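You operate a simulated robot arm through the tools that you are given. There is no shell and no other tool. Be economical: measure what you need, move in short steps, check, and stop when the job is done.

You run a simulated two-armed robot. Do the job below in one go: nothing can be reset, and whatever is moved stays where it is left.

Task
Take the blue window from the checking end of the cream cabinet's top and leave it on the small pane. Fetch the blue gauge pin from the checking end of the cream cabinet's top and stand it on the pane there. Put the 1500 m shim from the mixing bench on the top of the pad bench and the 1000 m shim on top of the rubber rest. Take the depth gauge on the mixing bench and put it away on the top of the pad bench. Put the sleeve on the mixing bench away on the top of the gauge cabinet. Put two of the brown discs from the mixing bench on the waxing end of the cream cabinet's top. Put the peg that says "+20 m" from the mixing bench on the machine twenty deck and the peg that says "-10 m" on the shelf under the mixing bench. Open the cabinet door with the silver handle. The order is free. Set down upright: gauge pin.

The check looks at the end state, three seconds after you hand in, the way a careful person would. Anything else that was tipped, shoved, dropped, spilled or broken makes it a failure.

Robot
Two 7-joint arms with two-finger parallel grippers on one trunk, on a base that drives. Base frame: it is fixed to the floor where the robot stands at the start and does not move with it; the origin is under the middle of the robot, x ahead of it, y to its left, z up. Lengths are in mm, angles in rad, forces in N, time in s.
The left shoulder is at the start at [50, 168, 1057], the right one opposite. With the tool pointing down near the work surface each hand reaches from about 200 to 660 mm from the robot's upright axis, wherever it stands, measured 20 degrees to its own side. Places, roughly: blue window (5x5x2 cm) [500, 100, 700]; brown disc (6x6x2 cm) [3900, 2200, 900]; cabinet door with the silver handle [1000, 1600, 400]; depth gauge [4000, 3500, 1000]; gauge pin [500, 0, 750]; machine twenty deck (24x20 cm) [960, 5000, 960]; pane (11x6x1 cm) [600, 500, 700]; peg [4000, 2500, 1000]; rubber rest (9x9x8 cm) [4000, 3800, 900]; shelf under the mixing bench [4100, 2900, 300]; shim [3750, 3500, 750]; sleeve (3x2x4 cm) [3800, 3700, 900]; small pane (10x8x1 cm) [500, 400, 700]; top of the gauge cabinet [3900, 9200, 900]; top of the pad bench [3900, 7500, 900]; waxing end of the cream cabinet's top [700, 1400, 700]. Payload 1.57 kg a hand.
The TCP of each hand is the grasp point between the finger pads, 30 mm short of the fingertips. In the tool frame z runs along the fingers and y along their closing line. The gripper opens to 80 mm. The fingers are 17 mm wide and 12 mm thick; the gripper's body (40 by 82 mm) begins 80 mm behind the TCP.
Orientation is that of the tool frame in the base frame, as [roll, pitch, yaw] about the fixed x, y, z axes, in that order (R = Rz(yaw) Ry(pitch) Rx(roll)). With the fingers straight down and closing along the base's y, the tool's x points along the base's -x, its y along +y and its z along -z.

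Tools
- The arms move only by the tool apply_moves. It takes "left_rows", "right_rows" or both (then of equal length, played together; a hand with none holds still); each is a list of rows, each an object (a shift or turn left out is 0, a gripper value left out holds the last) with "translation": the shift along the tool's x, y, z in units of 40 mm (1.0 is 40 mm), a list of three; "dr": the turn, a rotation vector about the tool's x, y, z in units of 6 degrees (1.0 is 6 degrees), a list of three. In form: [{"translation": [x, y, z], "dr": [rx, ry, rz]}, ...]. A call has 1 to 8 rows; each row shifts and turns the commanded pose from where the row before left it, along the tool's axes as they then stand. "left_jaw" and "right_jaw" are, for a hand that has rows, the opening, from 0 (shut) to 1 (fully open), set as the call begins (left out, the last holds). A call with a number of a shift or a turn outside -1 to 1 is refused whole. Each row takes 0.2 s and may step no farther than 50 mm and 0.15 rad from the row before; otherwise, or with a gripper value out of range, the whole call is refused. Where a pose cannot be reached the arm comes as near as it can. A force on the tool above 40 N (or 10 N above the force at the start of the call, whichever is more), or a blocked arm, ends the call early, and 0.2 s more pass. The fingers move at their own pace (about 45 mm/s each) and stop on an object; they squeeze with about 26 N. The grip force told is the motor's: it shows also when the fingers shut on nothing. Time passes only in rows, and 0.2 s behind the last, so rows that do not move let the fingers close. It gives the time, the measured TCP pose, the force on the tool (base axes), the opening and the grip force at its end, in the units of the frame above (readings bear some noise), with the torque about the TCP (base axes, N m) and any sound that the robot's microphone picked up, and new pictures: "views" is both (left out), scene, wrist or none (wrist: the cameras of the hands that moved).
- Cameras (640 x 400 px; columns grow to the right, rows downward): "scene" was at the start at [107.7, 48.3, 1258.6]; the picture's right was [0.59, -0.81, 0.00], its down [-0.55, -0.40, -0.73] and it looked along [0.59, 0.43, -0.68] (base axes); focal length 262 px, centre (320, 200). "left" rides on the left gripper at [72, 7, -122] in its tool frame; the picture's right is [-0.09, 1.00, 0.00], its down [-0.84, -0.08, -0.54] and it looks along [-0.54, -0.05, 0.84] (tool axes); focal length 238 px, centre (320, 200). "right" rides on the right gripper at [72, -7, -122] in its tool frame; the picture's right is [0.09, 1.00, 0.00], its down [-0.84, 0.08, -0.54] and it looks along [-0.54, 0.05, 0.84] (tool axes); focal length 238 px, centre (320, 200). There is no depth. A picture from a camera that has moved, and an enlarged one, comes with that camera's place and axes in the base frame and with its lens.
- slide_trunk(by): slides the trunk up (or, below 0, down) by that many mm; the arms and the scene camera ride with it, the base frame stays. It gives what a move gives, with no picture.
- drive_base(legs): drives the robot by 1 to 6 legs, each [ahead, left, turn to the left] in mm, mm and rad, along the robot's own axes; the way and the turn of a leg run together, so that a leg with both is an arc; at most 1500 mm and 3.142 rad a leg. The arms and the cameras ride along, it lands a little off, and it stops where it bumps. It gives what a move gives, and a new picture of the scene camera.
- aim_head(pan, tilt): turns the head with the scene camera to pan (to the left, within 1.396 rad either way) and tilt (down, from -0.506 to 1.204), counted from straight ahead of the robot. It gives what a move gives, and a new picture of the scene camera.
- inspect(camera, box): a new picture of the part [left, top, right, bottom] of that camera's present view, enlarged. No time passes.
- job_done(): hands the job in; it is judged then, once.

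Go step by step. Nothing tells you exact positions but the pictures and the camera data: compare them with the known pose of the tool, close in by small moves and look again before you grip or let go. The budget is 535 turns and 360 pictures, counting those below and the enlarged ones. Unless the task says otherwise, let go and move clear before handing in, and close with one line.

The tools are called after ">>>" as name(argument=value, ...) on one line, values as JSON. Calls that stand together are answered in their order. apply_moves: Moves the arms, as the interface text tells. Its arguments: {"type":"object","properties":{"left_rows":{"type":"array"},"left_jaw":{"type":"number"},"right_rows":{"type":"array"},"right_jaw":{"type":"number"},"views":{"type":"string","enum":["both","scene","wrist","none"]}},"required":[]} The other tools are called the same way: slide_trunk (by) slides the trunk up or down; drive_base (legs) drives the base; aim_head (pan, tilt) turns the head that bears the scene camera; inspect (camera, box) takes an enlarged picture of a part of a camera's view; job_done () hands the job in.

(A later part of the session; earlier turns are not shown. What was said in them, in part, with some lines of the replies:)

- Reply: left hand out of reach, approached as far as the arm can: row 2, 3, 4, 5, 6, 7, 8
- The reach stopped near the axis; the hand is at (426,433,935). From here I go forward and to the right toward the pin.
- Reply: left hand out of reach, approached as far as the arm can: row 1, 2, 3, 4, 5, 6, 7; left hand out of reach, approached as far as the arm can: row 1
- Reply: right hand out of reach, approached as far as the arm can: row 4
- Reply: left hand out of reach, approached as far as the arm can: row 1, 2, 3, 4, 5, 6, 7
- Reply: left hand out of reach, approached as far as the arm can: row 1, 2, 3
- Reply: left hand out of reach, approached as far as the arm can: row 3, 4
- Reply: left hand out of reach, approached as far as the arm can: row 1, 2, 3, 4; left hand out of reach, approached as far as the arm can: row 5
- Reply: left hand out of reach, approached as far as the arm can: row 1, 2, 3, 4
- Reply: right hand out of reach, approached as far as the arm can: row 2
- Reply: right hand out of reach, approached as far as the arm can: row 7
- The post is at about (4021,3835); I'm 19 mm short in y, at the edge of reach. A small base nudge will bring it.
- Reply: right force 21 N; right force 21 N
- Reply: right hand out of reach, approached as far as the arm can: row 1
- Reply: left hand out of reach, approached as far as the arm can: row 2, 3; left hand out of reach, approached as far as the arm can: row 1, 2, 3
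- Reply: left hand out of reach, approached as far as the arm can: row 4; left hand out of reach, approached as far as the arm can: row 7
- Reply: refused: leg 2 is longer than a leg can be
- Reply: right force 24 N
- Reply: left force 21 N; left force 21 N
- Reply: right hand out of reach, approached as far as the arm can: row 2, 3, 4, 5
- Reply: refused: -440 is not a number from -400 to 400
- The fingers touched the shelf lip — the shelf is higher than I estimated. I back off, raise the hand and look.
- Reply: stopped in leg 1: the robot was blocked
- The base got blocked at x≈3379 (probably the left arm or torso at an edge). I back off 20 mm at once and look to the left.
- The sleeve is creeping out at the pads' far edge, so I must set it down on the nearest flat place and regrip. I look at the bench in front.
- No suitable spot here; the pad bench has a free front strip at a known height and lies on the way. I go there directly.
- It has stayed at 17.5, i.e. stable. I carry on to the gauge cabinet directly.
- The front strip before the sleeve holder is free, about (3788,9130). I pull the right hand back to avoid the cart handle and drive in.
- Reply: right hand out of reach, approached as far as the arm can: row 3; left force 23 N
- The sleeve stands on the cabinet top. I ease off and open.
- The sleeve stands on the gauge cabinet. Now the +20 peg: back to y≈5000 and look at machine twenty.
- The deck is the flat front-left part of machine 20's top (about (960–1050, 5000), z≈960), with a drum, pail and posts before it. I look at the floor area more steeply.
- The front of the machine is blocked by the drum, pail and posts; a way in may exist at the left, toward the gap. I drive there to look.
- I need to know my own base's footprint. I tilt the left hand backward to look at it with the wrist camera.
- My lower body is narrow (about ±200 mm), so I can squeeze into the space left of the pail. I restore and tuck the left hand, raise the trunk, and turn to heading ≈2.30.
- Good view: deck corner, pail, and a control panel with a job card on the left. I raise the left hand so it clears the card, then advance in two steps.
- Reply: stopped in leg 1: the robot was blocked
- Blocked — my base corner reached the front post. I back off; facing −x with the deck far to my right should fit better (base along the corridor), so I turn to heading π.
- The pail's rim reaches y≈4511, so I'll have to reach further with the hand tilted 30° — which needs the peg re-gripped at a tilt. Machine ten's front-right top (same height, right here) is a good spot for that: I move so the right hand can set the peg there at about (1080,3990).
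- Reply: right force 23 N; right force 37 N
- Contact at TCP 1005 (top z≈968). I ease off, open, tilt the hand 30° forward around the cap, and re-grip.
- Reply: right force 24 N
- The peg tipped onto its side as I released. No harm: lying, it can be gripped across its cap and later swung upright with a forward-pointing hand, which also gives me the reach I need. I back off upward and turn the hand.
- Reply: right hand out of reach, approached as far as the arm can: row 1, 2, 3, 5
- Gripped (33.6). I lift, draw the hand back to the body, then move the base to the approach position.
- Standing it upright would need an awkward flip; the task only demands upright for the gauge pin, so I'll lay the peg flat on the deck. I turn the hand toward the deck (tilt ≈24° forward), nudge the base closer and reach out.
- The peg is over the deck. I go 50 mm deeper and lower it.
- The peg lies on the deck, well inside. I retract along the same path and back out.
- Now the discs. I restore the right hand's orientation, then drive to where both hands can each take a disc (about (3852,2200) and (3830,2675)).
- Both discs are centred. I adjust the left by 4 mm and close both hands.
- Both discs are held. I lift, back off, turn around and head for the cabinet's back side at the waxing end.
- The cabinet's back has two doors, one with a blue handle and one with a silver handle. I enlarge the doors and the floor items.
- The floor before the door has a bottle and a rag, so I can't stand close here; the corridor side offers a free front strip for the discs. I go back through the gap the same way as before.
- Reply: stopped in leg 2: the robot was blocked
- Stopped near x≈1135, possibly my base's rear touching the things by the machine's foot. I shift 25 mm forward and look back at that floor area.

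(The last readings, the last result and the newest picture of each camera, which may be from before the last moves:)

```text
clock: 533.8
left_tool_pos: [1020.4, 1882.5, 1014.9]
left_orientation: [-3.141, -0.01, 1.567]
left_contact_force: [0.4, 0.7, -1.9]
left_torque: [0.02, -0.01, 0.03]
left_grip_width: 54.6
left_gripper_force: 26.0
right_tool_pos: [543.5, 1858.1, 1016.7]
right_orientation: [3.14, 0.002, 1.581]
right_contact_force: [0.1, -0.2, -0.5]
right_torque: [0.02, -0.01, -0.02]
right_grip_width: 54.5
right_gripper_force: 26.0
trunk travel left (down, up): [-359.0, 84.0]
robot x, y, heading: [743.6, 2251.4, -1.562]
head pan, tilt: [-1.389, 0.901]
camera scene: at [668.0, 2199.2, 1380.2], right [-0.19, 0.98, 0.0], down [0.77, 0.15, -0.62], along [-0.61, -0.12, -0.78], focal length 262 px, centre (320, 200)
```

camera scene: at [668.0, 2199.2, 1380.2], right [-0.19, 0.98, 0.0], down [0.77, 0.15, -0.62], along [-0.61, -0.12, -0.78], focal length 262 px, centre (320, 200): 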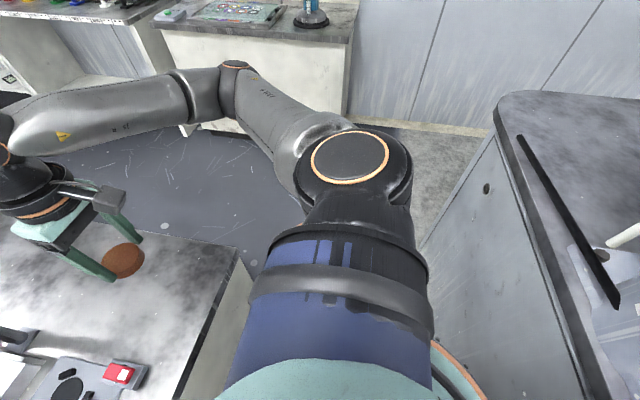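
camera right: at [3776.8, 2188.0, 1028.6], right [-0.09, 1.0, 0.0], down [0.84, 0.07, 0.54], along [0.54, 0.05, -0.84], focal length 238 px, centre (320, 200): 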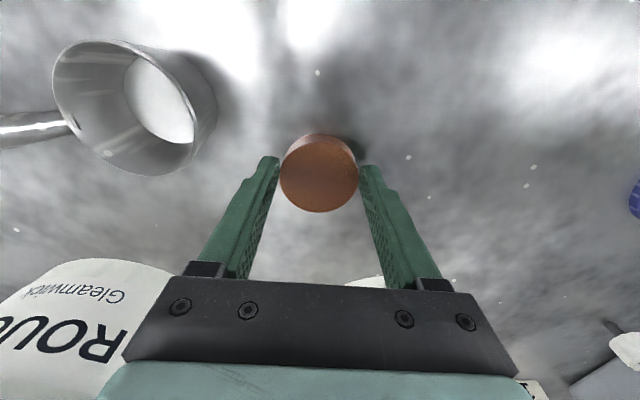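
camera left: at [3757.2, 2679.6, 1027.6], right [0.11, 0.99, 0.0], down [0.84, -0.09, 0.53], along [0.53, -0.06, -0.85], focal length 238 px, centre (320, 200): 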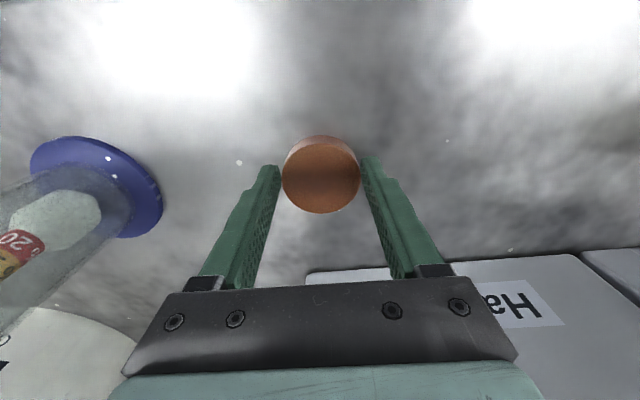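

I'm through; the cabinet's end corner below the right hand is free. I'll set the discs right here, facing the end. First I lower the trunk.

>>> slide_trunk(by=-120)

>>> apply_moves(right_rows=[{"translation": [-0.9, 0.3, 0]}, {"translation": [-0.9, 0.3, 0]}, {"translation": [-0.9, 0.2, 0]}, {}], views="wrist")

```text
clock: 535.3
left_tool_pos: [1021.5, 1882.0, 895.3]
left_orientation: [-3.139, -0.01, 1.567]
left_contact_force: [0.3, -0.2, -0.7]
left_torque: [0.05, 0.01, -0.02]
left_grip_width: 54.6
left_gripper_force: 25.9
right_tool_pos: [542.7, 1857.4, 895.6]
right_orientation: [3.139, 0.0, 1.582]
right_contact_force: [0.0, 0.1, -1.8]
right_torque: [0.01, 0.01, -0.01]
right_grip_width: 54.6
right_gripper_force: 26.4
trunk travel left (down, up): [-239.0, 204.0]
robot x, y, heading: [740.2, 2254.0, -1.563]
head pan, tilt: [-1.389, 0.901]
```

```text
clock: 536.3
left_tool_pos: [1021.6, 1883.0, 895.6]
left_orientation: [-3.139, -0.011, 1.567]
left_contact_force: [-0.1, -0.3, -1.0]
left_torque: [0.04, -0.01, -0.07]
left_grip_width: 54.7
left_gripper_force: 26.4
right_tool_pos: [577.4, 1750.3, 894.3]
right_orientation: [3.14, -0.003, 1.583]
right_contact_force: [0.0, -0.5, -1.2]
right_torque: [0.02, 0.0, -0.01]
right_grip_width: 54.6
right_gripper_force: 25.6
trunk travel left (down, up): [-239.0, 204.0]
robot x, y, heading: [737.0, 2252.1, -1.557]
head pan, tilt: [-1.389, 0.901]
camera right: at [570.2, 1822.1, 1017.4], right [0.99, 0.1, 0.0], down [0.09, -0.84, 0.54], along [0.06, -0.54, -0.84], focal length 238 px, centre (320, 200)
```

right: 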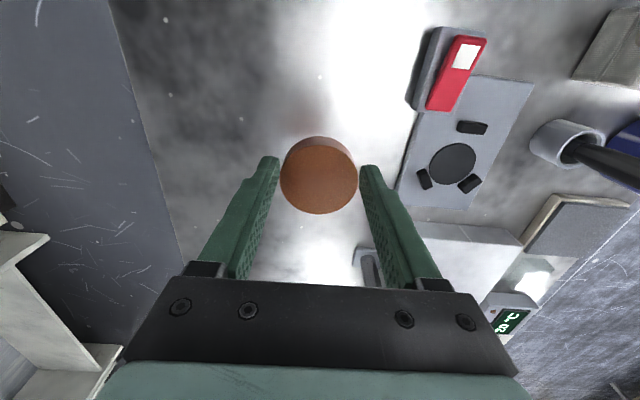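

>>> apply_moves(right_rows=[{"translation": [-0.3, -0.9, 0.4]}, {"translation": [0, -0.2, 0.8]}, {"translation": [0, 0, 0.8]}, {"translation": [0, 0, 0.6]}, {}], views="none")

>>> apply_moves(right_rows=[{"translation": [0, 0, 0.12]}, {}], views="none")

>>> apply_moves(right_rows=[{"translation": [0, 0, 0.12]}, {}], views="none")

```text
clock: 537.5
left_tool_pos: [1021.7, 1883.1, 895.9]
left_orientation: [-3.139, -0.01, 1.568]
left_contact_force: [-0.3, 0.4, -2.4]
left_torque: [0.0, -0.01, 0.01]
left_grip_width: 54.6
left_gripper_force: 26.1
right_tool_pos: [533.5, 1737.5, 791.0]
right_orientation: [-3.141, -0.001, 1.58]
right_contact_force: [0.0, 0.8, -2.4]
right_torque: [0.0, -0.01, 0.0]
right_grip_width: 54.5
right_gripper_force: 25.7
trunk travel left (down, up): [-239.0, 204.0]
robot x, y, heading: [741.8, 2256.1, -1.561]
head pan, tilt: [-1.389, 0.901]
```

```text
clock: 538.1
left_tool_pos: [1022.3, 1881.6, 895.0]
left_orientation: [-3.139, -0.01, 1.567]
left_contact_force: [0.6, -0.4, -1.0]
left_torque: [0.01, -0.03, -0.03]
left_grip_width: 54.7
left_gripper_force: 26.1
right_tool_pos: [534.5, 1739.3, 787.3]
right_orientation: [3.139, -0.002, 1.581]
right_contact_force: [0.0, 0.4, -0.9]
right_torque: [0.03, -0.01, 0.02]
right_grip_width: 54.8
right_gripper_force: 26.1
trunk travel left (down, up): [-239.0, 204.0]
robot x, y, heading: [743.3, 2256.7, -1.559]
head pan, tilt: [-1.389, 0.901]
```

```text
clock: 538.7
left_tool_pos: [1021.8, 1883.5, 896.4]
left_orientation: [-3.14, -0.007, 1.568]
left_contact_force: [-0.2, 0.2, -0.8]
left_torque: [0.04, 0.0, 0.05]
left_grip_width: 54.7
left_gripper_force: 26.1
right_tool_pos: [533.4, 1738.9, 786.0]
right_orientation: [3.139, 0.004, 1.581]
right_contact_force: [0.7, 3.0, 14.3]
right_torque: [0.34, 0.06, 0.01]
right_grip_width: 54.8
right_gripper_force: 25.7
trunk travel left (down, up): [-239.0, 204.0]
robot x, y, heading: [737.6, 2254.7, -1.559]
head pan, tilt: [-1.389, 0.901]
```

>>> apply_moves(right_rows=[{"translation": [0, 0, -0.05]}, {}], views="none")

>>> apply_moves(right_rows=[{}, {}, {}], right_jaw=1, views="none")

>>> apply_moves(right_rows=[{"translation": [0, 0, -0.8]}, {"translation": [0, 0, -0.9]}, {"translation": [0, 0, -0.9]}, {"translation": [0.9, 0, -0.5]}, {"translation": [0.9, 0, -0.5]}, {"translation": [0.9, 0, -0.5]}, {"translation": [0.9, 0, 0]}], views="wrist")

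```text
clock: 539.3
left_tool_pos: [1022.4, 1883.8, 895.1]
left_orientation: [-3.141, -0.009, 1.57]
left_contact_force: [0.1, 0.4, -1.8]
left_torque: [0.04, 0.01, -0.03]
left_grip_width: 54.7
left_gripper_force: 25.6
right_tool_pos: [533.7, 1739.7, 785.8]
right_orientation: [3.141, 0.001, 1.584]
right_contact_force: [1.6, -0.2, 10.9]
right_torque: [0.02, 0.01, -0.02]
right_grip_width: 54.8
right_gripper_force: 26.0
trunk travel left (down, up): [-239.0, 204.0]
robot x, y, heading: [739.1, 2255.6, -1.559]
head pan, tilt: [-1.389, 0.901]
```

```text
clock: 540.1
left_tool_pos: [1022.2, 1882.8, 895.3]
left_orientation: [-3.138, -0.01, 1.568]
left_contact_force: [-0.3, -0.1, -0.1]
left_torque: [0.02, -0.01, 0.02]
left_grip_width: 54.7
left_gripper_force: 26.0
right_tool_pos: [532.8, 1738.1, 784.2]
right_orientation: [3.14, -0.002, 1.581]
right_contact_force: [0.9, 0.2, 0.1]
right_torque: [-0.03, 0.01, -0.02]
right_grip_width: 80.3
right_gripper_force: 0.1
trunk travel left (down, up): [-239.0, 204.0]
robot x, y, heading: [742.6, 2255.7, -1.56]
head pan, tilt: [-1.389, 0.901]
```

```text
clock: 541.7
left_tool_pos: [1021.9, 1883.5, 895.7]
left_orientation: [-3.141, -0.01, 1.568]
left_contact_force: [0.2, 0.0, -0.7]
left_torque: [0.04, 0.0, 0.02]
left_grip_width: 54.7
left_gripper_force: 26.0
right_tool_pos: [534.2, 1884.2, 947.0]
right_orientation: [3.14, -0.001, 1.581]
right_contact_force: [-0.7, 0.2, -0.2]
right_torque: [0.05, 0.02, -0.01]
right_grip_width: 79.9
right_gripper_force: 0.0
trunk travel left (down, up): [-239.0, 204.0]
robot x, y, heading: [740.2, 2253.9, -1.565]
head pan, tilt: [-1.389, 0.901]
camera right: at [527.6, 1955.1, 1070.9], right [0.99, 0.1, 0.0], down [0.09, -0.84, 0.54], along [0.06, -0.54, -0.84], focal length 238 px, centre (320, 200)
```

right: 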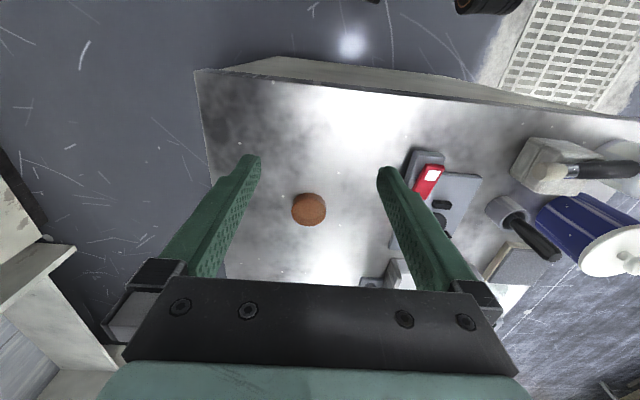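

The first disc is down. I raise the left hand to clear the bottle and can, and shift the base so the left disc can go beside it.

>>> apply_moves(left_rows=[{"translation": [0.3, 0, -0.9]}, {"translation": [0.3, 0, -0.9]}, {}], views="none")

>>> drive_base(legs=[[0, -475, 0]])

>>> apply_moves(left_rows=[{"translation": [-0.9, 0, 0.3]}, {"translation": [-0.5, 0, 0.9]}, {}], views="wrist")

```text
clock: 542.5
left_tool_pos: [1020.0, 1905.0, 968.4]
left_orientation: [-3.138, -0.011, 1.566]
left_contact_force: [-0.3, -0.7, -1.9]
left_torque: [-0.01, 0.01, -0.01]
left_grip_width: 54.7
left_gripper_force: 25.9
right_tool_pos: [535.1, 1882.9, 947.3]
right_orientation: [3.141, -0.001, 1.581]
right_contact_force: [0.4, -0.6, 0.6]
right_torque: [0.03, -0.02, 0.03]
right_grip_width: 79.8
right_gripper_force: 0.2
trunk travel left (down, up): [-239.0, 204.0]
robot x, y, heading: [742.1, 2253.1, -1.558]
head pan, tilt: [-1.389, 0.901]
```

```text
clock: 545.4
left_tool_pos: [534.0, 1900.2, 968.0]
left_orientation: [-3.141, -0.01, 1.56]
left_contact_force: [-0.6, 0.4, -1.2]
left_torque: [0.03, -0.03, -0.01]
left_grip_width: 54.5
left_gripper_force: 26.8
right_tool_pos: [48.6, 1883.2, 947.2]
right_orientation: [3.14, -0.001, 1.57]
right_contact_force: [-0.2, 0.2, 0.2]
right_torque: [0.0, -0.03, 0.04]
right_grip_width: 80.0
right_gripper_force: 0.0
trunk travel left (down, up): [-239.0, 204.0]
robot x, y, heading: [260.9, 2250.8, -1.566]
head pan, tilt: [-1.389, 0.901]
camera scene: at [185.0, 2197.7, 1260.2], right [-0.18, 0.98, 0.0], down [0.77, 0.14, -0.62], along [-0.61, -0.11, -0.78], focal length 262 px, centre (320, 200)
```

scene: 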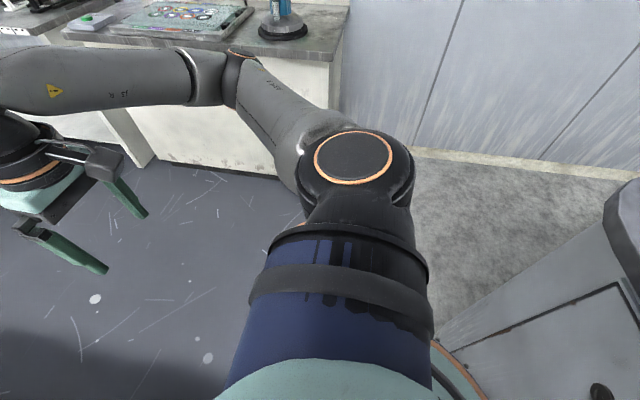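

```text
clock: 546.2
left_tool_pos: [532.9, 1844.3, 920.6]
left_orientation: [-3.139, -0.01, 1.559]
left_contact_force: [-0.1, -0.4, -0.5]
left_torque: [0.0, 0.01, -0.05]
left_grip_width: 54.5
left_gripper_force: 26.3
right_tool_pos: [49.2, 1882.6, 947.4]
right_orientation: [3.14, 0.0, 1.572]
right_contact_force: [0.2, -0.5, 0.4]
right_torque: [-0.01, 0.08, 0.0]
right_grip_width: 79.7
right_gripper_force: 0.1
trunk travel left (down, up): [-239.0, 204.0]
robot x, y, heading: [258.4, 2250.5, -1.571]
head pan, tilt: [-1.389, 0.901]
camera left: at [539.5, 1913.4, 1043.2], right [0.99, -0.1, 0.0], down [-0.09, -0.84, 0.53], along [-0.06, -0.53, -0.85], focal length 238 px, centre (320, 200)
```

left: 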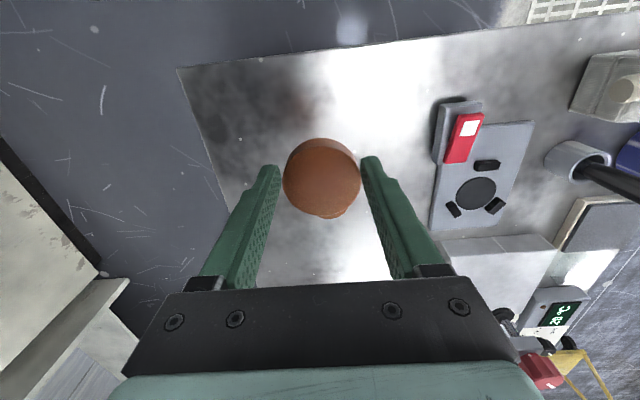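

>>> apply_moves(left_rows=[{"translation": [0, 0, 0.9]}, {"translation": [0, 0, 0.9]}, {"translation": [0, 0, 0.9]}, {"translation": [0, 0, 0.5]}, {}], views="none")

>>> apply_moves(left_rows=[{"translation": [0, 0, 0.1]}, {}], views="none")

>>> apply_moves(left_rows=[{"translation": [0, 0, 0.06]}, {}], views="none")

```text
clock: 547.4
left_tool_pos: [532.9, 1846.6, 792.1]
left_orientation: [-3.14, -0.011, 1.558]
left_contact_force: [0.9, 0.0, -1.7]
left_torque: [-0.01, -0.01, 0.02]
left_grip_width: 54.4
left_gripper_force: 25.1
right_tool_pos: [49.9, 1882.9, 946.3]
right_orientation: [3.137, 0.0, 1.572]
right_contact_force: [-0.3, 0.4, -0.1]
right_torque: [0.01, 0.01, 0.0]
right_grip_width: 79.7
right_gripper_force: 0.0
trunk travel left (down, up): [-239.0, 204.0]
robot x, y, heading: [257.9, 2251.7, -1.571]
head pan, tilt: [-1.389, 0.901]
```

```text
clock: 548.0
left_tool_pos: [531.3, 1845.0, 787.1]
left_orientation: [-3.139, -0.01, 1.561]
left_contact_force: [0.4, 0.2, -1.0]
left_torque: [0.03, 0.0, 0.0]
left_grip_width: 54.6
left_gripper_force: 26.2
right_tool_pos: [49.5, 1882.9, 946.6]
right_orientation: [3.141, 0.0, 1.572]
right_contact_force: [-0.3, -0.2, -0.3]
right_torque: [0.02, -0.04, -0.03]
right_grip_width: 80.2
right_gripper_force: 0.0
trunk travel left (down, up): [-239.0, 204.0]
robot x, y, heading: [258.2, 2254.6, -1.566]
head pan, tilt: [-1.389, 0.901]
```

```text
clock: 548.6
left_tool_pos: [533.6, 1845.8, 785.7]
left_orientation: [-3.141, -0.009, 1.558]
left_contact_force: [1.3, 0.7, 6.6]
left_torque: [0.1, -0.12, 0.02]
left_grip_width: 55.0
left_gripper_force: 26.1
right_tool_pos: [48.5, 1882.6, 947.6]
right_orientation: [3.141, -0.001, 1.572]
right_contact_force: [-0.4, 1.0, -0.4]
right_torque: [0.01, 0.0, -0.02]
right_grip_width: 79.9
right_gripper_force: 0.0
trunk travel left (down, up): [-239.0, 204.0]
robot x, y, heading: [259.5, 2252.1, -1.567]
head pan, tilt: [-1.389, 0.901]
```

>>> apply_moves(left_rows=[{"translation": [0, 0, -0.03]}, {}, {}], left_jaw=1, views="none")

>>> apply_moves(left_rows=[{}, {"translation": [0, 0, -0.8]}, {"translation": [0, 0, -0.9]}, {"translation": [0, 0, -0.9]}, {"translation": [0.5, 0, -0.9]}, {"translation": [0.9, 0, -0.5]}], views="wrist")

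```text
clock: 549.4
left_tool_pos: [532.4, 1845.8, 786.1]
left_orientation: [-3.14, -0.009, 1.56]
left_contact_force: [-0.1, -0.4, 0.0]
left_torque: [0.0, 0.01, 0.02]
left_grip_width: 79.9
left_gripper_force: 0.0
right_tool_pos: [48.1, 1882.0, 948.5]
right_orientation: [3.14, 0.0, 1.572]
right_contact_force: [0.2, 0.6, 0.0]
right_torque: [-0.01, -0.02, 0.03]
right_grip_width: 79.7
right_gripper_force: 0.1
trunk travel left (down, up): [-239.0, 204.0]
robot x, y, heading: [259.3, 2250.7, -1.572]
head pan, tilt: [-1.389, 0.901]
```

```text
clock: 550.8
left_tool_pos: [537.2, 1898.4, 943.1]
left_orientation: [-3.138, -0.01, 1.558]
left_contact_force: [-1.1, 0.1, -0.2]
left_torque: [0.01, 0.0, -0.06]
left_grip_width: 80.5
left_gripper_force: 0.1
right_tool_pos: [48.5, 1882.8, 947.4]
right_orientation: [3.139, -0.002, 1.574]
right_contact_force: [-0.1, -0.3, -0.6]
right_torque: [-0.03, 0.0, -0.02]
right_grip_width: 79.8
right_gripper_force: 0.0
trunk travel left (down, up): [-239.0, 204.0]
robot x, y, heading: [257.2, 2252.5, -1.571]
head pan, tilt: [-1.389, 0.901]
camera left: at [544.2, 1968.1, 1065.8], right [0.99, -0.1, 0.0], down [-0.09, -0.84, 0.53], along [-0.06, -0.53, -0.85], focal length 238 px, centre (320, 200)
```

left: 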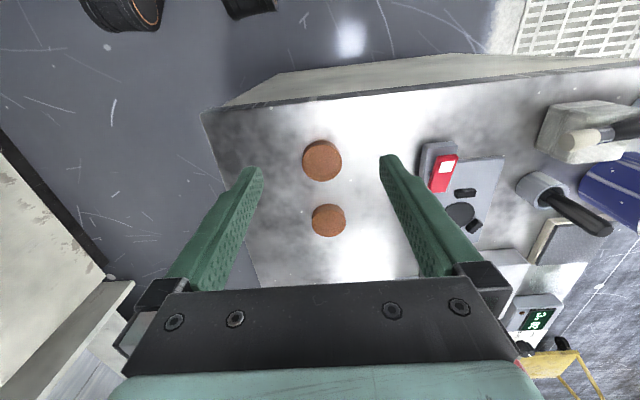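

Both discs lie on the waxing end. Now the door: I go back out through the gap to the aisle side, facing the cabinet.

>>> drive_base(legs=[[0, 950, 0], [-5, 950, 0]])

```text
clock: 560.4
left_tool_pos: [2428.8, 1840.9, 942.6]
left_orientation: [-3.141, -0.009, 1.513]
left_contact_force: [-0.3, -0.8, 0.7]
left_torque: [0.02, -0.01, -0.03]
left_grip_width: 79.7
left_gripper_force: 0.0
right_tool_pos: [1940.8, 1845.3, 947.7]
right_orientation: [-3.141, 0.0, 1.528]
right_contact_force: [-0.4, 0.0, 0.1]
right_torque: [-0.04, 0.0, 0.01]
right_grip_width: 80.0
right_gripper_force: 0.0
trunk travel left (down, up): [-239.0, 204.0]
robot x, y, heading: [2165.0, 2204.4, -1.617]
head pan, tilt: [-1.389, 0.901]
camera scene: at [2090.2, 2154.8, 1260.2], right [-0.14, 0.99, 0.0], down [0.78, 0.11, -0.62], along [-0.62, -0.09, -0.78], focal length 262 px, centre (320, 200)
```

scene: 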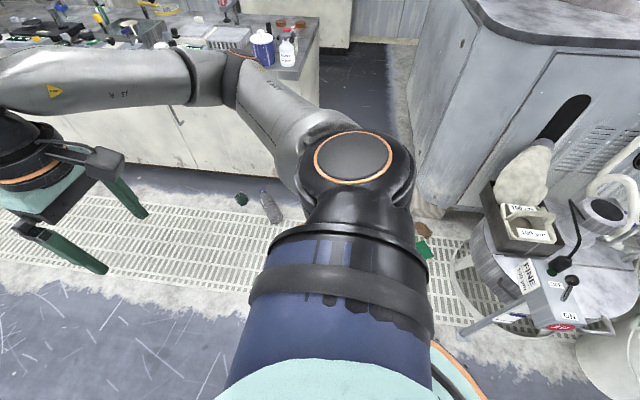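

>>> drive_base(legs=[[0, 0, -1.525], [0, 1110, 0], [550, 0, 0]])

>>> slide_trunk(by=-235)

>>> aim_head(pan=-0.45, tilt=0.75)

```text
clock: 572.6
left_tool_pos: [1326.2, 730.3, 942.0]
left_orientation: [-3.139, -0.011, 0.043]
left_contact_force: [0.3, 0.8, -0.4]
left_torque: [-0.01, -0.02, 0.01]
left_grip_width: 79.8
left_gripper_force: 0.0
right_tool_pos: [1283.5, 1217.1, 947.6]
right_orientation: [3.14, -0.001, 0.056]
right_contact_force: [0.4, -0.6, -0.2]
right_torque: [0.0, -0.01, 0.03]
right_grip_width: 80.1
right_gripper_force: 0.1
trunk travel left (down, up): [-239.0, 204.0]
robot x, y, heading: [1668.7, 1029.6, -3.085]
head pan, tilt: [-1.389, 0.901]
camera scene: at [1608.0, 1098.8, 1260.2], right [0.97, 0.23, 0.0], down [0.18, -0.76, -0.62], along [-0.15, 0.6, -0.78], focal length 262 px, centre (320, 200)
```

scene: 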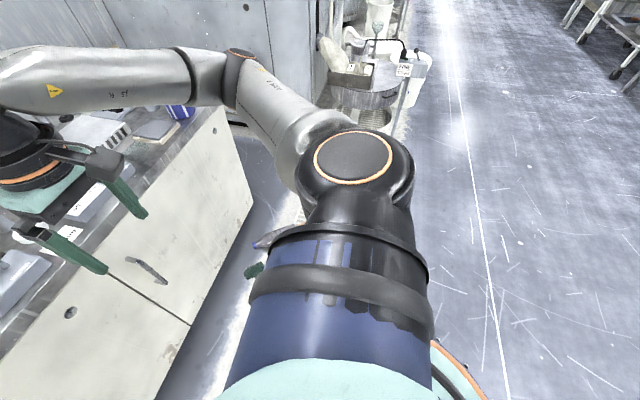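

```text
clock: 575.1
left_tool_pos: [1327.8, 731.0, 707.8]
left_orientation: [3.141, -0.01, 0.044]
left_contact_force: [0.5, 0.1, -0.1]
left_torque: [0.01, -0.03, -0.03]
left_grip_width: 80.1
left_gripper_force: 0.0
right_tool_pos: [1284.5, 1217.4, 714.2]
right_orientation: [3.139, -0.002, 0.056]
right_contact_force: [-0.1, -0.6, 0.1]
right_torque: [0.02, -0.01, -0.02]
right_grip_width: 79.8
right_gripper_force: 0.1
trunk travel left (down, up): [-4.0, 439.0]
robot x, y, heading: [1671.0, 1029.2, -3.09]
head pan, tilt: [-1.389, 0.901]
```

```text
clock: 576.3
left_tool_pos: [1327.9, 730.3, 708.0]
left_orientation: [-3.139, -0.011, 0.044]
left_contact_force: [0.5, 0.6, -0.1]
left_torque: [-0.03, -0.03, 0.0]
left_grip_width: 80.0
left_gripper_force: 0.0
right_tool_pos: [1285.5, 1217.8, 712.6]
right_orientation: [-3.141, 0.0, 0.056]
right_contact_force: [0.0, 0.5, -0.1]
right_torque: [-0.01, 0.0, 0.01]
right_grip_width: 79.9
right_gripper_force: 0.1
trunk travel left (down, up): [-4.0, 439.0]
robot x, y, heading: [1668.5, 1026.6, -3.084]
head pan, tilt: [-0.45, 0.75]
camera scene: at [1549.5, 1057.4, 1037.1], right [0.39, 0.92, 0.0], down [0.63, -0.26, -0.73], along [-0.67, 0.28, -0.68], focal length 262 px, centre (320, 200)
```

scene: 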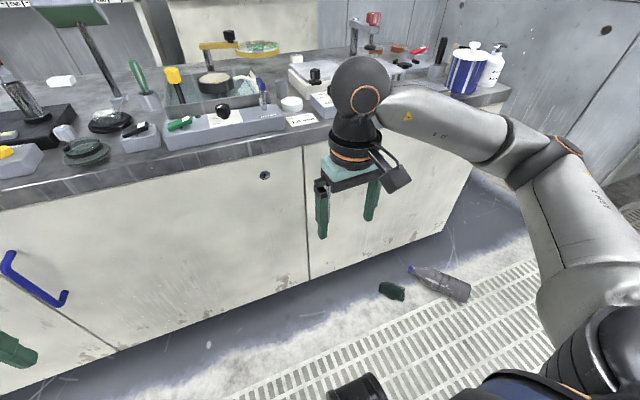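

>>> apply_moves(right_rows=[{"translation": [-0.95, 0, 0], "dr": [0, -1, 0]}, {"translation": [-0.9, 0, 0.3], "dr": [0, -1, 0]}, {"translation": [-0.8, 0, 0.4], "dr": [0, -1, 0]}, {"translation": [-0.5, 0, 0.3], "dr": [0, -1, 0]}, {"dr": [0, -1, 0]}, {"dr": [0, -1, 0]}, {"dr": [0, -1, 0]}, {"dr": [0, -1, 0]}], views="none")

>>> apply_moves(right_rows=[{"dr": [0, -1, 0]}, {"dr": [0, -1, 0]}, {"dr": [0, -1, 0]}, {"dr": [0, -1, 0]}, {"dr": [0, -1, 0]}, {"dr": [0, -1, 0]}, {"dr": [0, -1, 0]}], views="both")

```text
clock: 578.1
left_tool_pos: [1327.6, 730.6, 707.9]
left_orientation: [-3.14, -0.011, 0.046]
left_contact_force: [0.3, -0.3, 0.2]
left_torque: [-0.01, -0.01, 0.0]
left_grip_width: 80.1
left_gripper_force: 0.1
right_tool_pos: [1152.1, 1209.0, 692.1]
right_orientation: [3.139, 0.84, 0.054]
right_contact_force: [0.3, -0.6, 0.5]
right_torque: [-0.02, 0.02, -0.01]
right_grip_width: 80.0
right_gripper_force: 0.0
trunk travel left (down, up): [-4.0, 439.0]
robot x, y, heading: [1665.2, 1030.7, -3.086]
head pan, tilt: [-0.45, 0.75]
```

```text
clock: 579.7
left_tool_pos: [1327.8, 730.8, 707.1]
left_orientation: [-3.14, -0.01, 0.044]
left_contact_force: [0.0, -0.4, -0.2]
left_torque: [0.01, 0.02, 0.02]
left_grip_width: 80.0
left_gripper_force: 0.1
right_tool_pos: [1152.6, 1209.7, 690.4]
right_orientation: [3.136, 1.099, 0.051]
right_contact_force: [-0.1, 0.0, -0.1]
right_torque: [0.04, -0.03, -0.05]
right_grip_width: 79.8
right_gripper_force: 0.0
right hand out of reach, approached as far as the arm can: row 3, 4, 5, 6, 7
trunk travel left (down, up): [-4.0, 439.0]
robot x, y, heading: [1662.9, 1030.2, -3.091]
head pan, tilt: [-0.45, 0.75]
camera scene: at [1549.4, 1057.3, 1037.1], right [0.38, 0.92, 0.0], down [0.63, -0.26, -0.73], along [-0.68, 0.28, -0.68], focal length 262 px, centre (320, 200)
camera right: at [1293.4, 1224.4, 682.8], right [0.1, -0.99, -0.08], down [0.11, -0.07, 0.99], along [-0.99, -0.11, 0.1], focal length 238 px, centre (320, 200)
```

scene: 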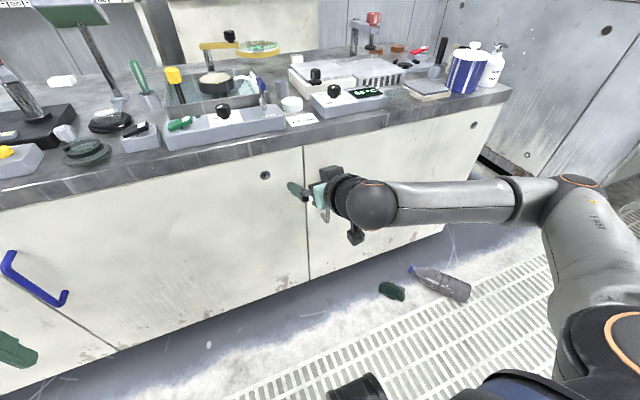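
right: 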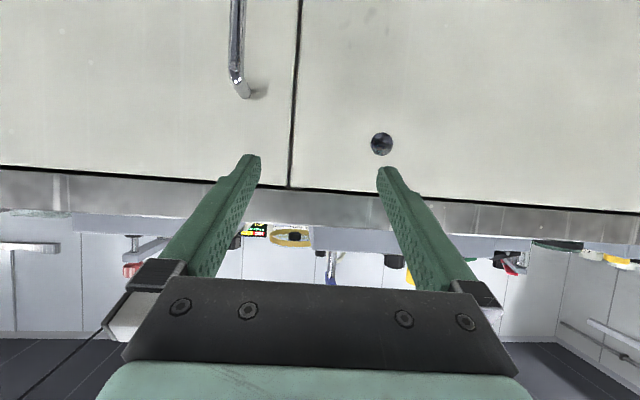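

The hand now points forward at 63°, and the silver handle is in view: bar at about (1025,1288), z 420–600. I move in front of it.

>>> apply_moves(right_rows=[{"translation": [0.63, -0.4, 0.53]}, {"translation": [0.63, -0.4, 0.53]}, {"translation": [0.63, -0.4, 0.53]}, {"translation": [0.63, -0.4, 0.53]}, {"translation": [0.63, -0.4, 0.53]}, {}], views="wrist")

```text
clock: 581.1
left_tool_pos: [1327.6, 732.4, 708.8]
left_orientation: [-3.141, -0.012, 0.044]
left_contact_force: [0.1, 0.1, 0.0]
left_torque: [0.03, 0.01, -0.01]
left_grip_width: 80.1
left_gripper_force: 0.0
right_tool_pos: [1139.8, 1245.8, 673.9]
right_orientation: [3.135, 1.09, 0.051]
right_contact_force: [-0.1, -0.1, -1.1]
right_torque: [0.02, -0.02, 0.0]
right_grip_width: 79.8
right_gripper_force: 0.0
right hand out of reach, approached as far as the arm can: row 1, 2, 3, 4, 5
trunk travel left (down, up): [-4.0, 439.0]
robot x, y, heading: [1665.3, 1027.8, -3.083]
head pan, tilt: [-0.45, 0.75]
camera right: at [1280.3, 1260.0, 667.6], right [0.1, -0.99, -0.08], down [0.1, -0.07, 0.99], along [-0.99, -0.11, 0.09], focal length 238 px, centre (320, 200)
```

right: 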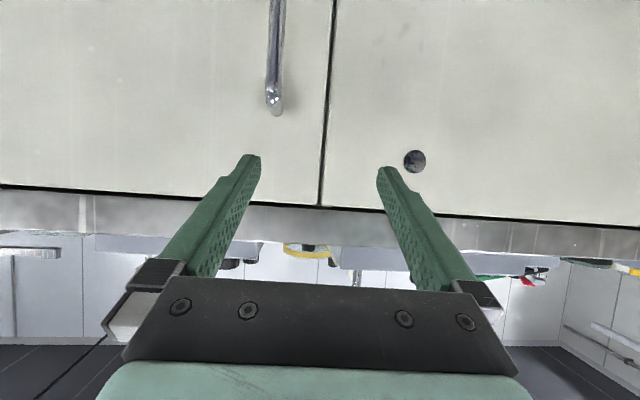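

>>> apply_moves(right_rows=[{"dr": [0, 0.95, 0]}, {"dr": [0, 0.95, 0]}, {"dr": [0, 0.95, 0]}, {"dr": [0, 0.95, 0]}, {"translation": [0.4, -0.28, 0.84]}, {"translation": [0.4, -0.28, 0.84]}, {"translation": [0.4, -0.28, 0.84]}, {"translation": [0.4, -0.28, 0.84]}], views="wrist")

```text
clock: 582.9
left_tool_pos: [1328.2, 731.3, 708.1]
left_orientation: [-3.14, -0.01, 0.043]
left_contact_force: [1.0, 0.3, -0.3]
left_torque: [-0.02, 0.03, 0.02]
left_grip_width: 79.9
left_gripper_force: 0.1
right_tool_pos: [1098.6, 1285.8, 529.8]
right_orientation: [3.139, 0.701, 0.056]
right_contact_force: [-0.7, 0.0, 0.6]
right_torque: [0.0, 0.0, 0.03]
right_grip_width: 79.8
right_gripper_force: 0.0
trunk travel left (down, up): [-4.0, 439.0]
robot x, y, heading: [1668.2, 1028.3, -3.087]
head pan, tilt: [-0.45, 0.75]
camera right: at [1231.0, 1300.2, 578.0], right [0.13, -0.99, -0.06], down [-0.29, -0.09, 0.95], along [-0.95, -0.1, -0.29], focal length 238 px, centre (320, 200)
```

right: 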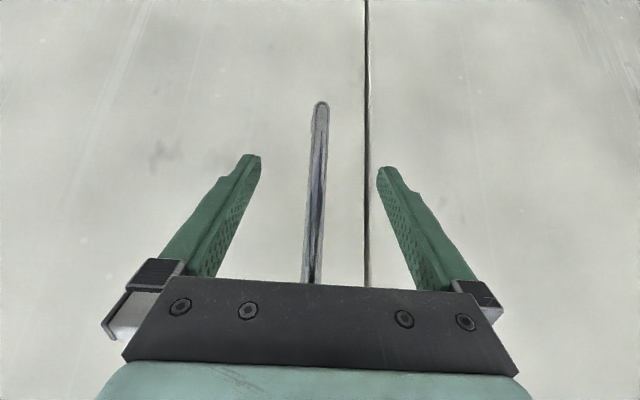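

>>> apply_moves(right_rows=[{"translation": [-0.6, 0.05, 0.5]}, {"translation": [-0.5, 0.03, 0.42]}, {}], views="wrist")

```text
clock: 583.5
left_tool_pos: [1327.1, 730.9, 708.5]
left_orientation: [-3.14, -0.009, 0.041]
left_contact_force: [0.1, 0.0, 0.5]
left_torque: [0.01, -0.02, -0.02]
left_grip_width: 79.9
left_gripper_force: 0.0
right_tool_pos: [1050.4, 1281.6, 525.8]
right_orientation: [3.137, 0.688, 0.047]
right_contact_force: [5.6, -0.2, 3.1]
right_torque: [0.1, -0.08, -0.25]
right_grip_width: 79.2
right_gripper_force: 0.0
trunk travel left (down, up): [-4.0, 439.0]
robot x, y, heading: [1664.6, 1025.2, -3.088]
head pan, tilt: [-0.45, 0.75]
stopped in row 2 (right hand): the force on the tool passed its limit (the readings are from after the stop); the commanded pose is now the measured one
camera right: at [1183.9, 1294.5, 577.1], right [0.12, -0.99, -0.05], down [-0.3, -0.09, 0.95], along [-0.95, -0.1, -0.31], focal length 238 px, centre (320, 200)
```

right: 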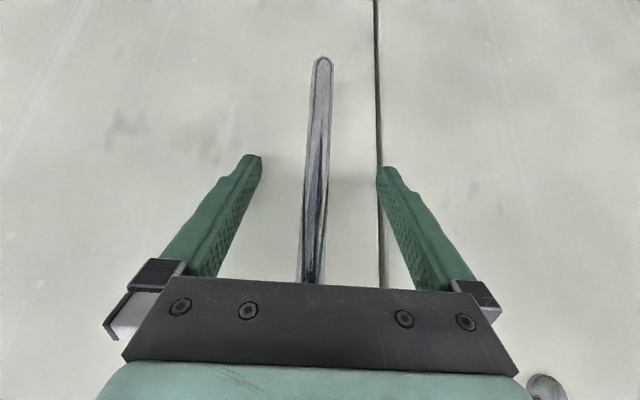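

Fingertips touch the door face, so the bar is right at the pads. I ease back slightly and close.

>>> apply_moves(right_rows=[{"translation": [0.08, 0, -0.06]}, {}, {}, {}, {}, {}], right_jaw=0, views="wrist")

```text
clock: 584.9
left_tool_pos: [1326.7, 731.0, 708.0]
left_orientation: [-3.141, -0.009, 0.043]
left_contact_force: [-0.3, 0.7, -0.1]
left_torque: [-0.02, 0.03, 0.0]
left_grip_width: 80.0
left_gripper_force: 0.1
right_tool_pos: [1054.8, 1285.1, 526.8]
right_orientation: [3.14, 0.688, 0.042]
right_contact_force: [-0.9, 13.1, 0.7]
right_torque: [0.02, -0.07, 0.07]
right_grip_width: 13.9
right_gripper_force: 30.6
trunk travel left (down, up): [-4.0, 439.0]
robot x, y, heading: [1668.7, 1028.7, -3.089]
head pan, tilt: [-0.45, 0.75]
camera right: at [1188.2, 1296.8, 576.1], right [0.12, -0.99, -0.06], down [-0.3, -0.09, 0.95], along [-0.95, -0.09, -0.31], focal length 238 px, centre (320, 200)
```

right: 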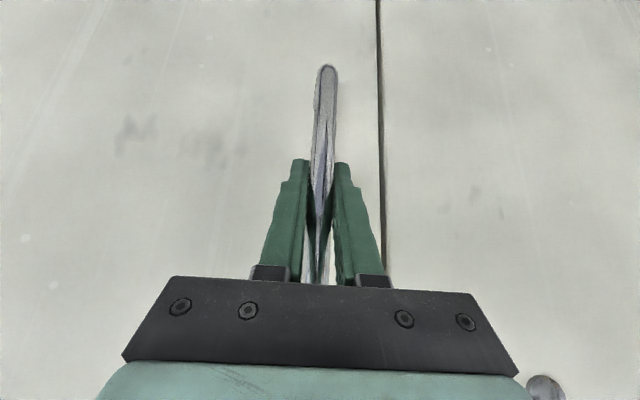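

>>> apply_moves(right_rows=[{"translation": [0.19, 0, -0.16]}, {"translation": [0.19, 0, -0.16]}, {"translation": [0.19, 0, -0.16]}, {}], views="wrist")

```text
clock: 585.9
left_tool_pos: [1327.4, 731.2, 708.8]
left_orientation: [-3.138, -0.011, 0.042]
left_contact_force: [-0.2, -0.6, 0.2]
left_torque: [0.02, 0.04, -0.02]
left_grip_width: 80.1
left_gripper_force: 0.1
right_tool_pos: [1086.2, 1287.3, 526.6]
right_orientation: [-3.142, 0.69, 0.04]
right_contact_force: [-2.5, 20.1, 3.0]
right_torque: [0.02, -0.19, 0.2]
right_grip_width: 14.1
right_gripper_force: 30.9
trunk travel left (down, up): [-4.0, 439.0]
robot x, y, heading: [1665.7, 1030.4, -3.089]
head pan, tilt: [-0.45, 0.75]
camera right: at [1218.0, 1299.4, 575.9], right [0.11, -0.99, -0.06], down [-0.3, -0.09, 0.95], along [-0.95, -0.09, -0.31], focal length 238 px, centre (320, 200)
```

right: 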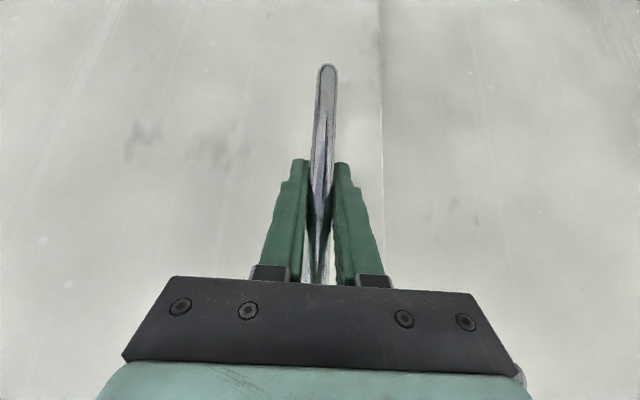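

The door follows. I relieve the side force a little, then open further by driving the base in an arc about the hinge.

>>> apply_moves(right_rows=[{"translation": [0, -0.12, 0]}, {}], views="none")

>>> drive_base(legs=[[-89, -61, 0.1]])

```text
clock: 586.5
left_tool_pos: [1328.4, 731.4, 707.8]
left_orientation: [-3.14, -0.007, 0.043]
left_contact_force: [1.1, -0.3, -1.0]
left_torque: [0.01, 0.02, 0.0]
left_grip_width: 79.8
left_gripper_force: 0.1
right_tool_pos: [1085.3, 1286.6, 527.8]
right_orientation: [3.136, 0.688, 0.047]
right_contact_force: [-2.3, 9.4, 3.4]
right_torque: [0.6, 0.05, 0.11]
right_grip_width: 13.8
right_gripper_force: 30.4
trunk travel left (down, up): [-4.0, 439.0]
robot x, y, heading: [1665.6, 1029.8, -3.089]
head pan, tilt: [-0.45, 0.75]
```

```text
clock: 587.7
left_tool_pos: [1439.6, 767.3, 707.9]
left_orientation: [-3.14, -0.011, 0.145]
left_contact_force: [-0.4, 0.1, -0.4]
left_torque: [-0.05, 0.01, 0.03]
left_grip_width: 79.9
left_gripper_force: 0.0
right_tool_pos: [1140.8, 1295.8, 525.4]
right_orientation: [3.135, 0.688, 0.15]
right_contact_force: [0.2, 0.2, 3.7]
right_torque: [0.51, -0.27, -0.07]
right_grip_width: 13.8
right_gripper_force: 30.3
trunk travel left (down, up): [-4.0, 439.0]
robot x, y, heading: [1744.0, 1097.1, -2.982]
head pan, tilt: [-0.45, 0.75]
camera scene: at [1627.1, 1114.8, 1037.2], right [0.29, 0.96, 0.0], down [0.65, -0.2, -0.73], along [-0.7, 0.21, -0.68], focal length 262 px, centre (320, 200)
```

scene: 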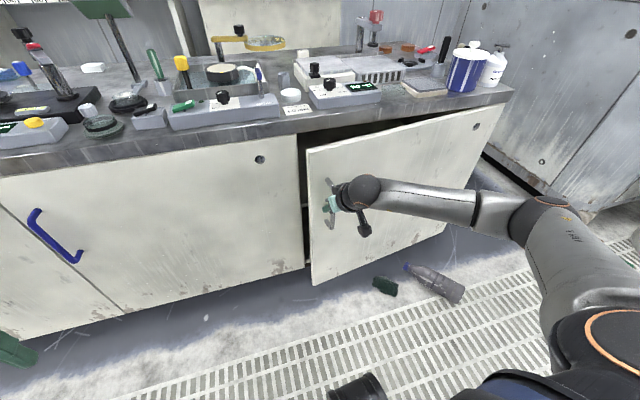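

The door swings freely and its bottom clears the bottle and rag (z≈110). I continue the arc.

>>> drive_base(legs=[[-179, -122, 0.2], [-179, -122, 0.2]])

```text
clock: 590.6
left_tool_pos: [1834.9, 1018.5, 707.7]
left_orientation: [-3.137, -0.01, 0.544]
left_contact_force: [-0.5, -0.2, -1.1]
left_torque: [0.04, 0.05, 0.03]
left_grip_width: 80.0
left_gripper_force: 0.0
right_tool_pos: [1359.2, 1383.7, 525.7]
right_orientation: [3.126, 0.688, 0.555]
right_contact_force: [15.8, -24.0, -6.4]
right_torque: [0.87, 0.59, -0.21]
right_grip_width: 14.1
right_gripper_force: 30.0
trunk travel left (down, up): [-4.0, 439.0]
robot x, y, heading: [1990.6, 1438.3, -2.584]
head pan, tilt: [-0.45, 0.75]
camera scene: at [1872.8, 1411.2, 1037.1], right [-0.11, 0.99, 0.0], down [0.68, 0.07, -0.73], along [-0.73, -0.08, -0.68], focal length 262 px, centre (320, 200)
```

scene: 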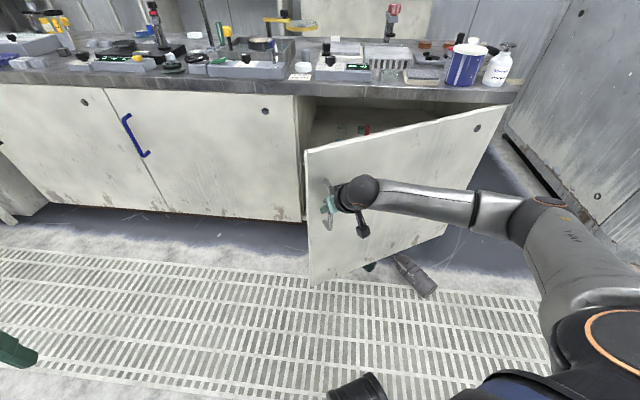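

>>> apply_moves(right_rows=[{"translation": [0, 0.15, 0]}, {"translation": [0, 0.13, 0]}, {}], views="none")

>>> drive_base(legs=[[-179, -125, 0.2]])

```text
clock: 591.4
left_tool_pos: [1835.7, 1020.6, 708.9]
left_orientation: [3.141, -0.011, 0.543]
left_contact_force: [0.0, -1.5, -0.2]
left_torque: [-0.05, -0.04, -0.04]
left_grip_width: 80.0
left_gripper_force: 0.0
right_tool_pos: [1359.6, 1383.6, 526.2]
right_orientation: [3.138, 0.689, 0.545]
right_contact_force: [-18.3, 26.4, -0.3]
right_torque: [-0.33, 0.57, 0.29]
right_grip_width: 14.1
right_gripper_force: 30.4
trunk travel left (down, up): [-4.0, 439.0]
robot x, y, heading: [1986.2, 1443.2, -2.588]
head pan, tilt: [-0.45, 0.75]
```

```text
clock: 593.1
left_tool_pos: [1985.6, 1204.2, 706.8]
left_orientation: [-3.14, -0.01, 0.737]
left_contact_force: [-0.6, -0.7, 0.4]
left_torque: [0.04, -0.01, 0.0]
left_grip_width: 79.7
left_gripper_force: 0.1
right_tool_pos: [1458.6, 1462.3, 525.4]
right_orientation: [3.117, 0.686, 0.745]
right_contact_force: [0.7, -2.2, -1.9]
right_torque: [0.9, 0.13, -0.11]
right_grip_width: 14.1
right_gripper_force: 29.9
trunk travel left (down, up): [-4.0, 439.0]
robot x, y, heading: [2053.8, 1648.3, -2.396]
head pan, tilt: [-0.45, 0.75]
camera scene: at [1947.0, 1596.8, 1037.0], right [-0.29, 0.96, 0.0], down [0.65, 0.2, -0.73], along [-0.7, -0.21, -0.68], focal length 262 px, centre (320, 200)
```

scene: 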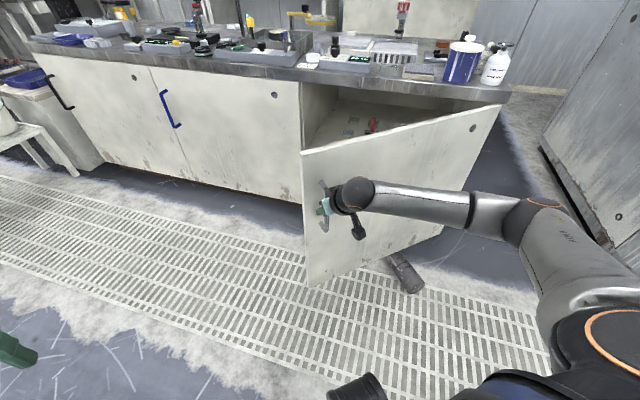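

>>> drive_base(legs=[[-179, -122, 0.2]])

>>> apply_moves(right_rows=[{"translation": [0, 0.08, 0]}, {}], views="none")

```text
clock: 594.8
left_tool_pos: [2104.1, 1412.7, 707.7]
left_orientation: [-3.139, -0.011, 0.939]
left_contact_force: [-0.3, -0.1, 0.3]
left_torque: [0.01, 0.0, 0.01]
left_grip_width: 79.9
left_gripper_force: 0.1
right_tool_pos: [1536.5, 1559.0, 526.7]
right_orientation: [3.116, 0.686, 0.949]
right_contact_force: [8.2, -6.2, -2.9]
right_torque: [0.52, 0.64, -0.09]
right_grip_width: 14.2
right_gripper_force: 30.8
trunk travel left (down, up): [-4.0, 439.0]
robot x, y, heading: [2082.2, 1862.9, -2.189]
head pan, tilt: [-0.45, 0.75]
camera scene: at [1988.0, 1789.5, 1037.1], right [-0.48, 0.88, 0.0], down [0.6, 0.33, -0.73], along [-0.64, -0.35, -0.68], focal length 262 px, centre (320, 200)
```

scene: 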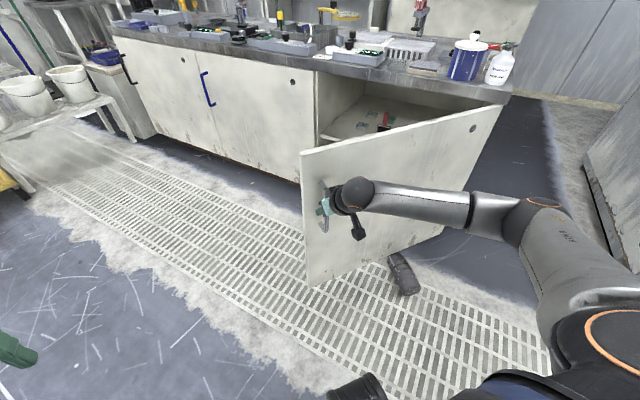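

```text
clock: 595.4
left_tool_pos: [2104.9, 1414.1, 707.6]
left_orientation: [-3.14, -0.01, 0.939]
left_contact_force: [-0.7, 0.0, 0.6]
left_torque: [-0.03, -0.01, -0.02]
left_grip_width: 80.3
left_gripper_force: 0.0
right_tool_pos: [1536.4, 1559.7, 525.9]
right_orientation: [3.12, 0.686, 0.947]
right_contact_force: [-9.7, 6.6, 1.3]
right_torque: [0.45, 0.62, 0.11]
right_grip_width: 14.0
right_gripper_force: 30.6
trunk travel left (down, up): [-4.0, 439.0]
robot x, y, heading: [2079.5, 1864.7, -2.187]
head pan, tilt: [-0.45, 0.75]
```

>>> drive_base(legs=[[-224, -153, 0.25]])

```text
clock: 597.3
left_tool_pos: [2187.3, 1706.0, 707.6]
left_orientation: [-3.138, -0.011, 1.182]
left_contact_force: [-0.1, -0.1, 0.4]
left_torque: [-0.01, -0.01, 0.03]
left_grip_width: 79.9
left_gripper_force: 0.2
right_tool_pos: [1608.7, 1708.9, 525.8]
right_orientation: [3.107, 0.688, 1.195]
right_contact_force: [25.4, -7.8, -3.8]
right_torque: [0.05, 0.99, -0.15]
right_grip_width: 14.3
right_gripper_force: 30.2
trunk travel left (down, up): [-4.0, 439.0]
robot x, y, heading: [2056.2, 2135.3, -1.946]
head pan, tilt: [-0.45, 0.75]
camera scene: at [1984.0, 2042.8, 1037.1], right [-0.68, 0.74, 0.0], down [0.5, 0.46, -0.73], along [-0.54, -0.49, -0.68], focal length 262 px, centre (320, 200)
```

scene: 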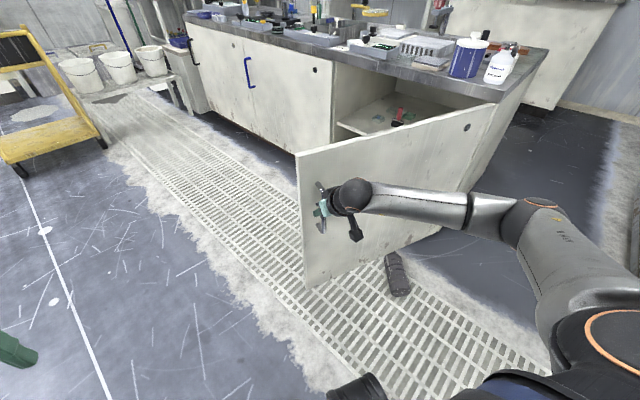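

The door is about 69° open. I relieve the side force, release the handle and draw the hand straight back.

>>> apply_moves(right_rows=[{"translation": [0, 0.12, 0]}, {}], views="none")

>>> apply_moves(right_rows=[{}, {}, {}, {}], right_jaw=1, views="none")

>>> apply_moves(right_rows=[{"translation": [0.5, 0, -0.42]}, {"translation": [0.6, 0, -0.6]}, {"translation": [0.6, 0, -0.6]}, {"translation": [0.6, 0, -0.6]}, {"translation": [0.6, 0, -0.6]}], views="scene")

```text
clock: 597.9
left_tool_pos: [2187.2, 1706.3, 707.9]
left_orientation: [-3.141, -0.011, 1.18]
left_contact_force: [-0.1, 0.5, -0.2]
left_torque: [-0.03, 0.01, -0.01]
left_grip_width: 80.0
left_gripper_force: 0.1
right_tool_pos: [1609.3, 1708.8, 525.4]
right_orientation: [3.113, 0.688, 1.195]
right_contact_force: [-13.4, 4.1, -1.1]
right_torque: [-0.24, 0.89, 0.14]
right_grip_width: 14.3
right_gripper_force: 29.7
trunk travel left (down, up): [-4.0, 439.0]
robot x, y, heading: [2056.6, 2142.6, -1.941]
head pan, tilt: [-0.45, 0.75]
```

```text
clock: 598.9
left_tool_pos: [2186.1, 1705.6, 708.7]
left_orientation: [-3.141, -0.01, 1.183]
left_contact_force: [0.9, 0.6, 0.3]
left_torque: [-0.01, 0.0, 0.01]
left_grip_width: 80.0
left_gripper_force: 0.0
right_tool_pos: [1613.7, 1707.5, 526.6]
right_orientation: [3.105, 0.687, 1.195]
right_contact_force: [0.1, 0.0, 0.5]
right_torque: [-0.03, 0.01, -0.03]
right_grip_width: 79.9
right_gripper_force: 0.0
trunk travel left (down, up): [-4.0, 439.0]
robot x, y, heading: [2059.0, 2137.0, -1.945]
head pan, tilt: [-0.45, 0.75]
```

```text
clock: 600.1
left_tool_pos: [2187.5, 1705.2, 707.9]
left_orientation: [-3.139, -0.01, 1.182]
left_contact_force: [0.2, -0.1, -0.2]
left_torque: [-0.01, -0.02, 0.01]
left_grip_width: 79.8
left_gripper_force: 0.1
right_tool_pos: [1669.4, 1859.7, 539.9]
right_orientation: [3.105, 0.687, 1.196]
right_contact_force: [0.5, -0.1, 0.1]
right_torque: [-0.01, 0.03, 0.04]
right_grip_width: 80.0
right_gripper_force: 0.0
trunk travel left (down, up): [-4.0, 439.0]
robot x, y, heading: [2057.7, 2135.3, -1.951]
head pan, tilt: [-0.45, 0.75]
camera scene: at [1983.4, 2043.1, 1037.1], right [-0.68, 0.74, 0.0], down [0.5, 0.46, -0.73], along [-0.54, -0.5, -0.68], focal length 262 px, centre (320, 200)
```

scene: 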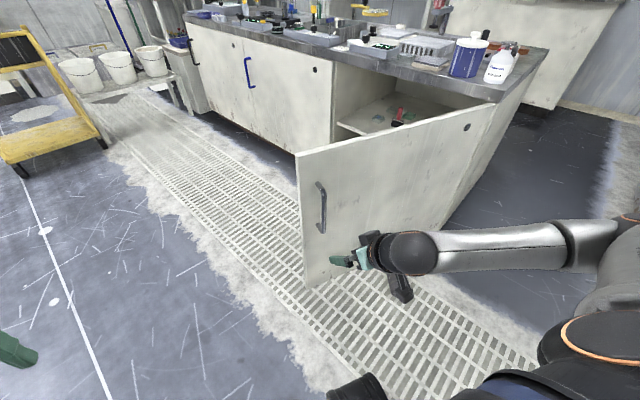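

The door stays open and everything is released. I back away a little and hand in.

>>> drive_base(legs=[[-150, 0, 0]])

>>> job_done()

```text
clock: 601.5
left_tool_pos: [2241.2, 1842.2, 708.6]
left_orientation: [-3.139, -0.011, 1.181]
left_contact_force: [-0.5, 0.5, -0.2]
left_torque: [-0.01, 0.0, 0.01]
left_grip_width: 80.1
left_gripper_force: 0.0
right_tool_pos: [1724.4, 1995.6, 540.0]
right_orientation: [3.106, 0.687, 1.197]
right_contact_force: [0.3, -0.4, -1.0]
right_torque: [-0.03, 0.02, -0.03]
right_grip_width: 80.0
right_gripper_force: 0.0
trunk travel left (down, up): [-4.0, 439.0]
robot x, y, heading: [2113.7, 2277.3, -1.943]
head pan, tilt: [-0.45, 0.75]
camera scene: at [2037.5, 2180.0, 1037.1], right [-0.68, 0.74, 0.0], down [0.5, 0.46, -0.73], along [-0.54, -0.5, -0.68], focal length 262 px, centre (320, 200)
```

scene: 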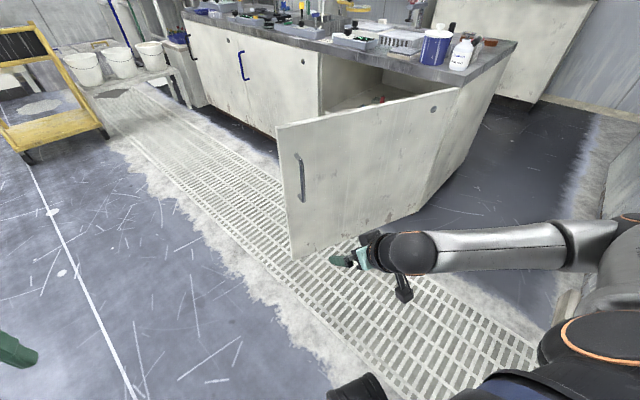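

```text
The job is handed in.
```

I handed the job in with every item placed and the silver-handled door about 69° open. The +20 peg lies on its side on the machine twenty deck: it fell over on machine ten's top while I was re-gripping it. My base or arm was stopped four times by contact (bench corner, a post by machine twenty, once in the gap by the cream cabinet, and the fingers on the bench shelf's front edge). Nothing looked moved afterwards, but I did not recheck the earlier placements.
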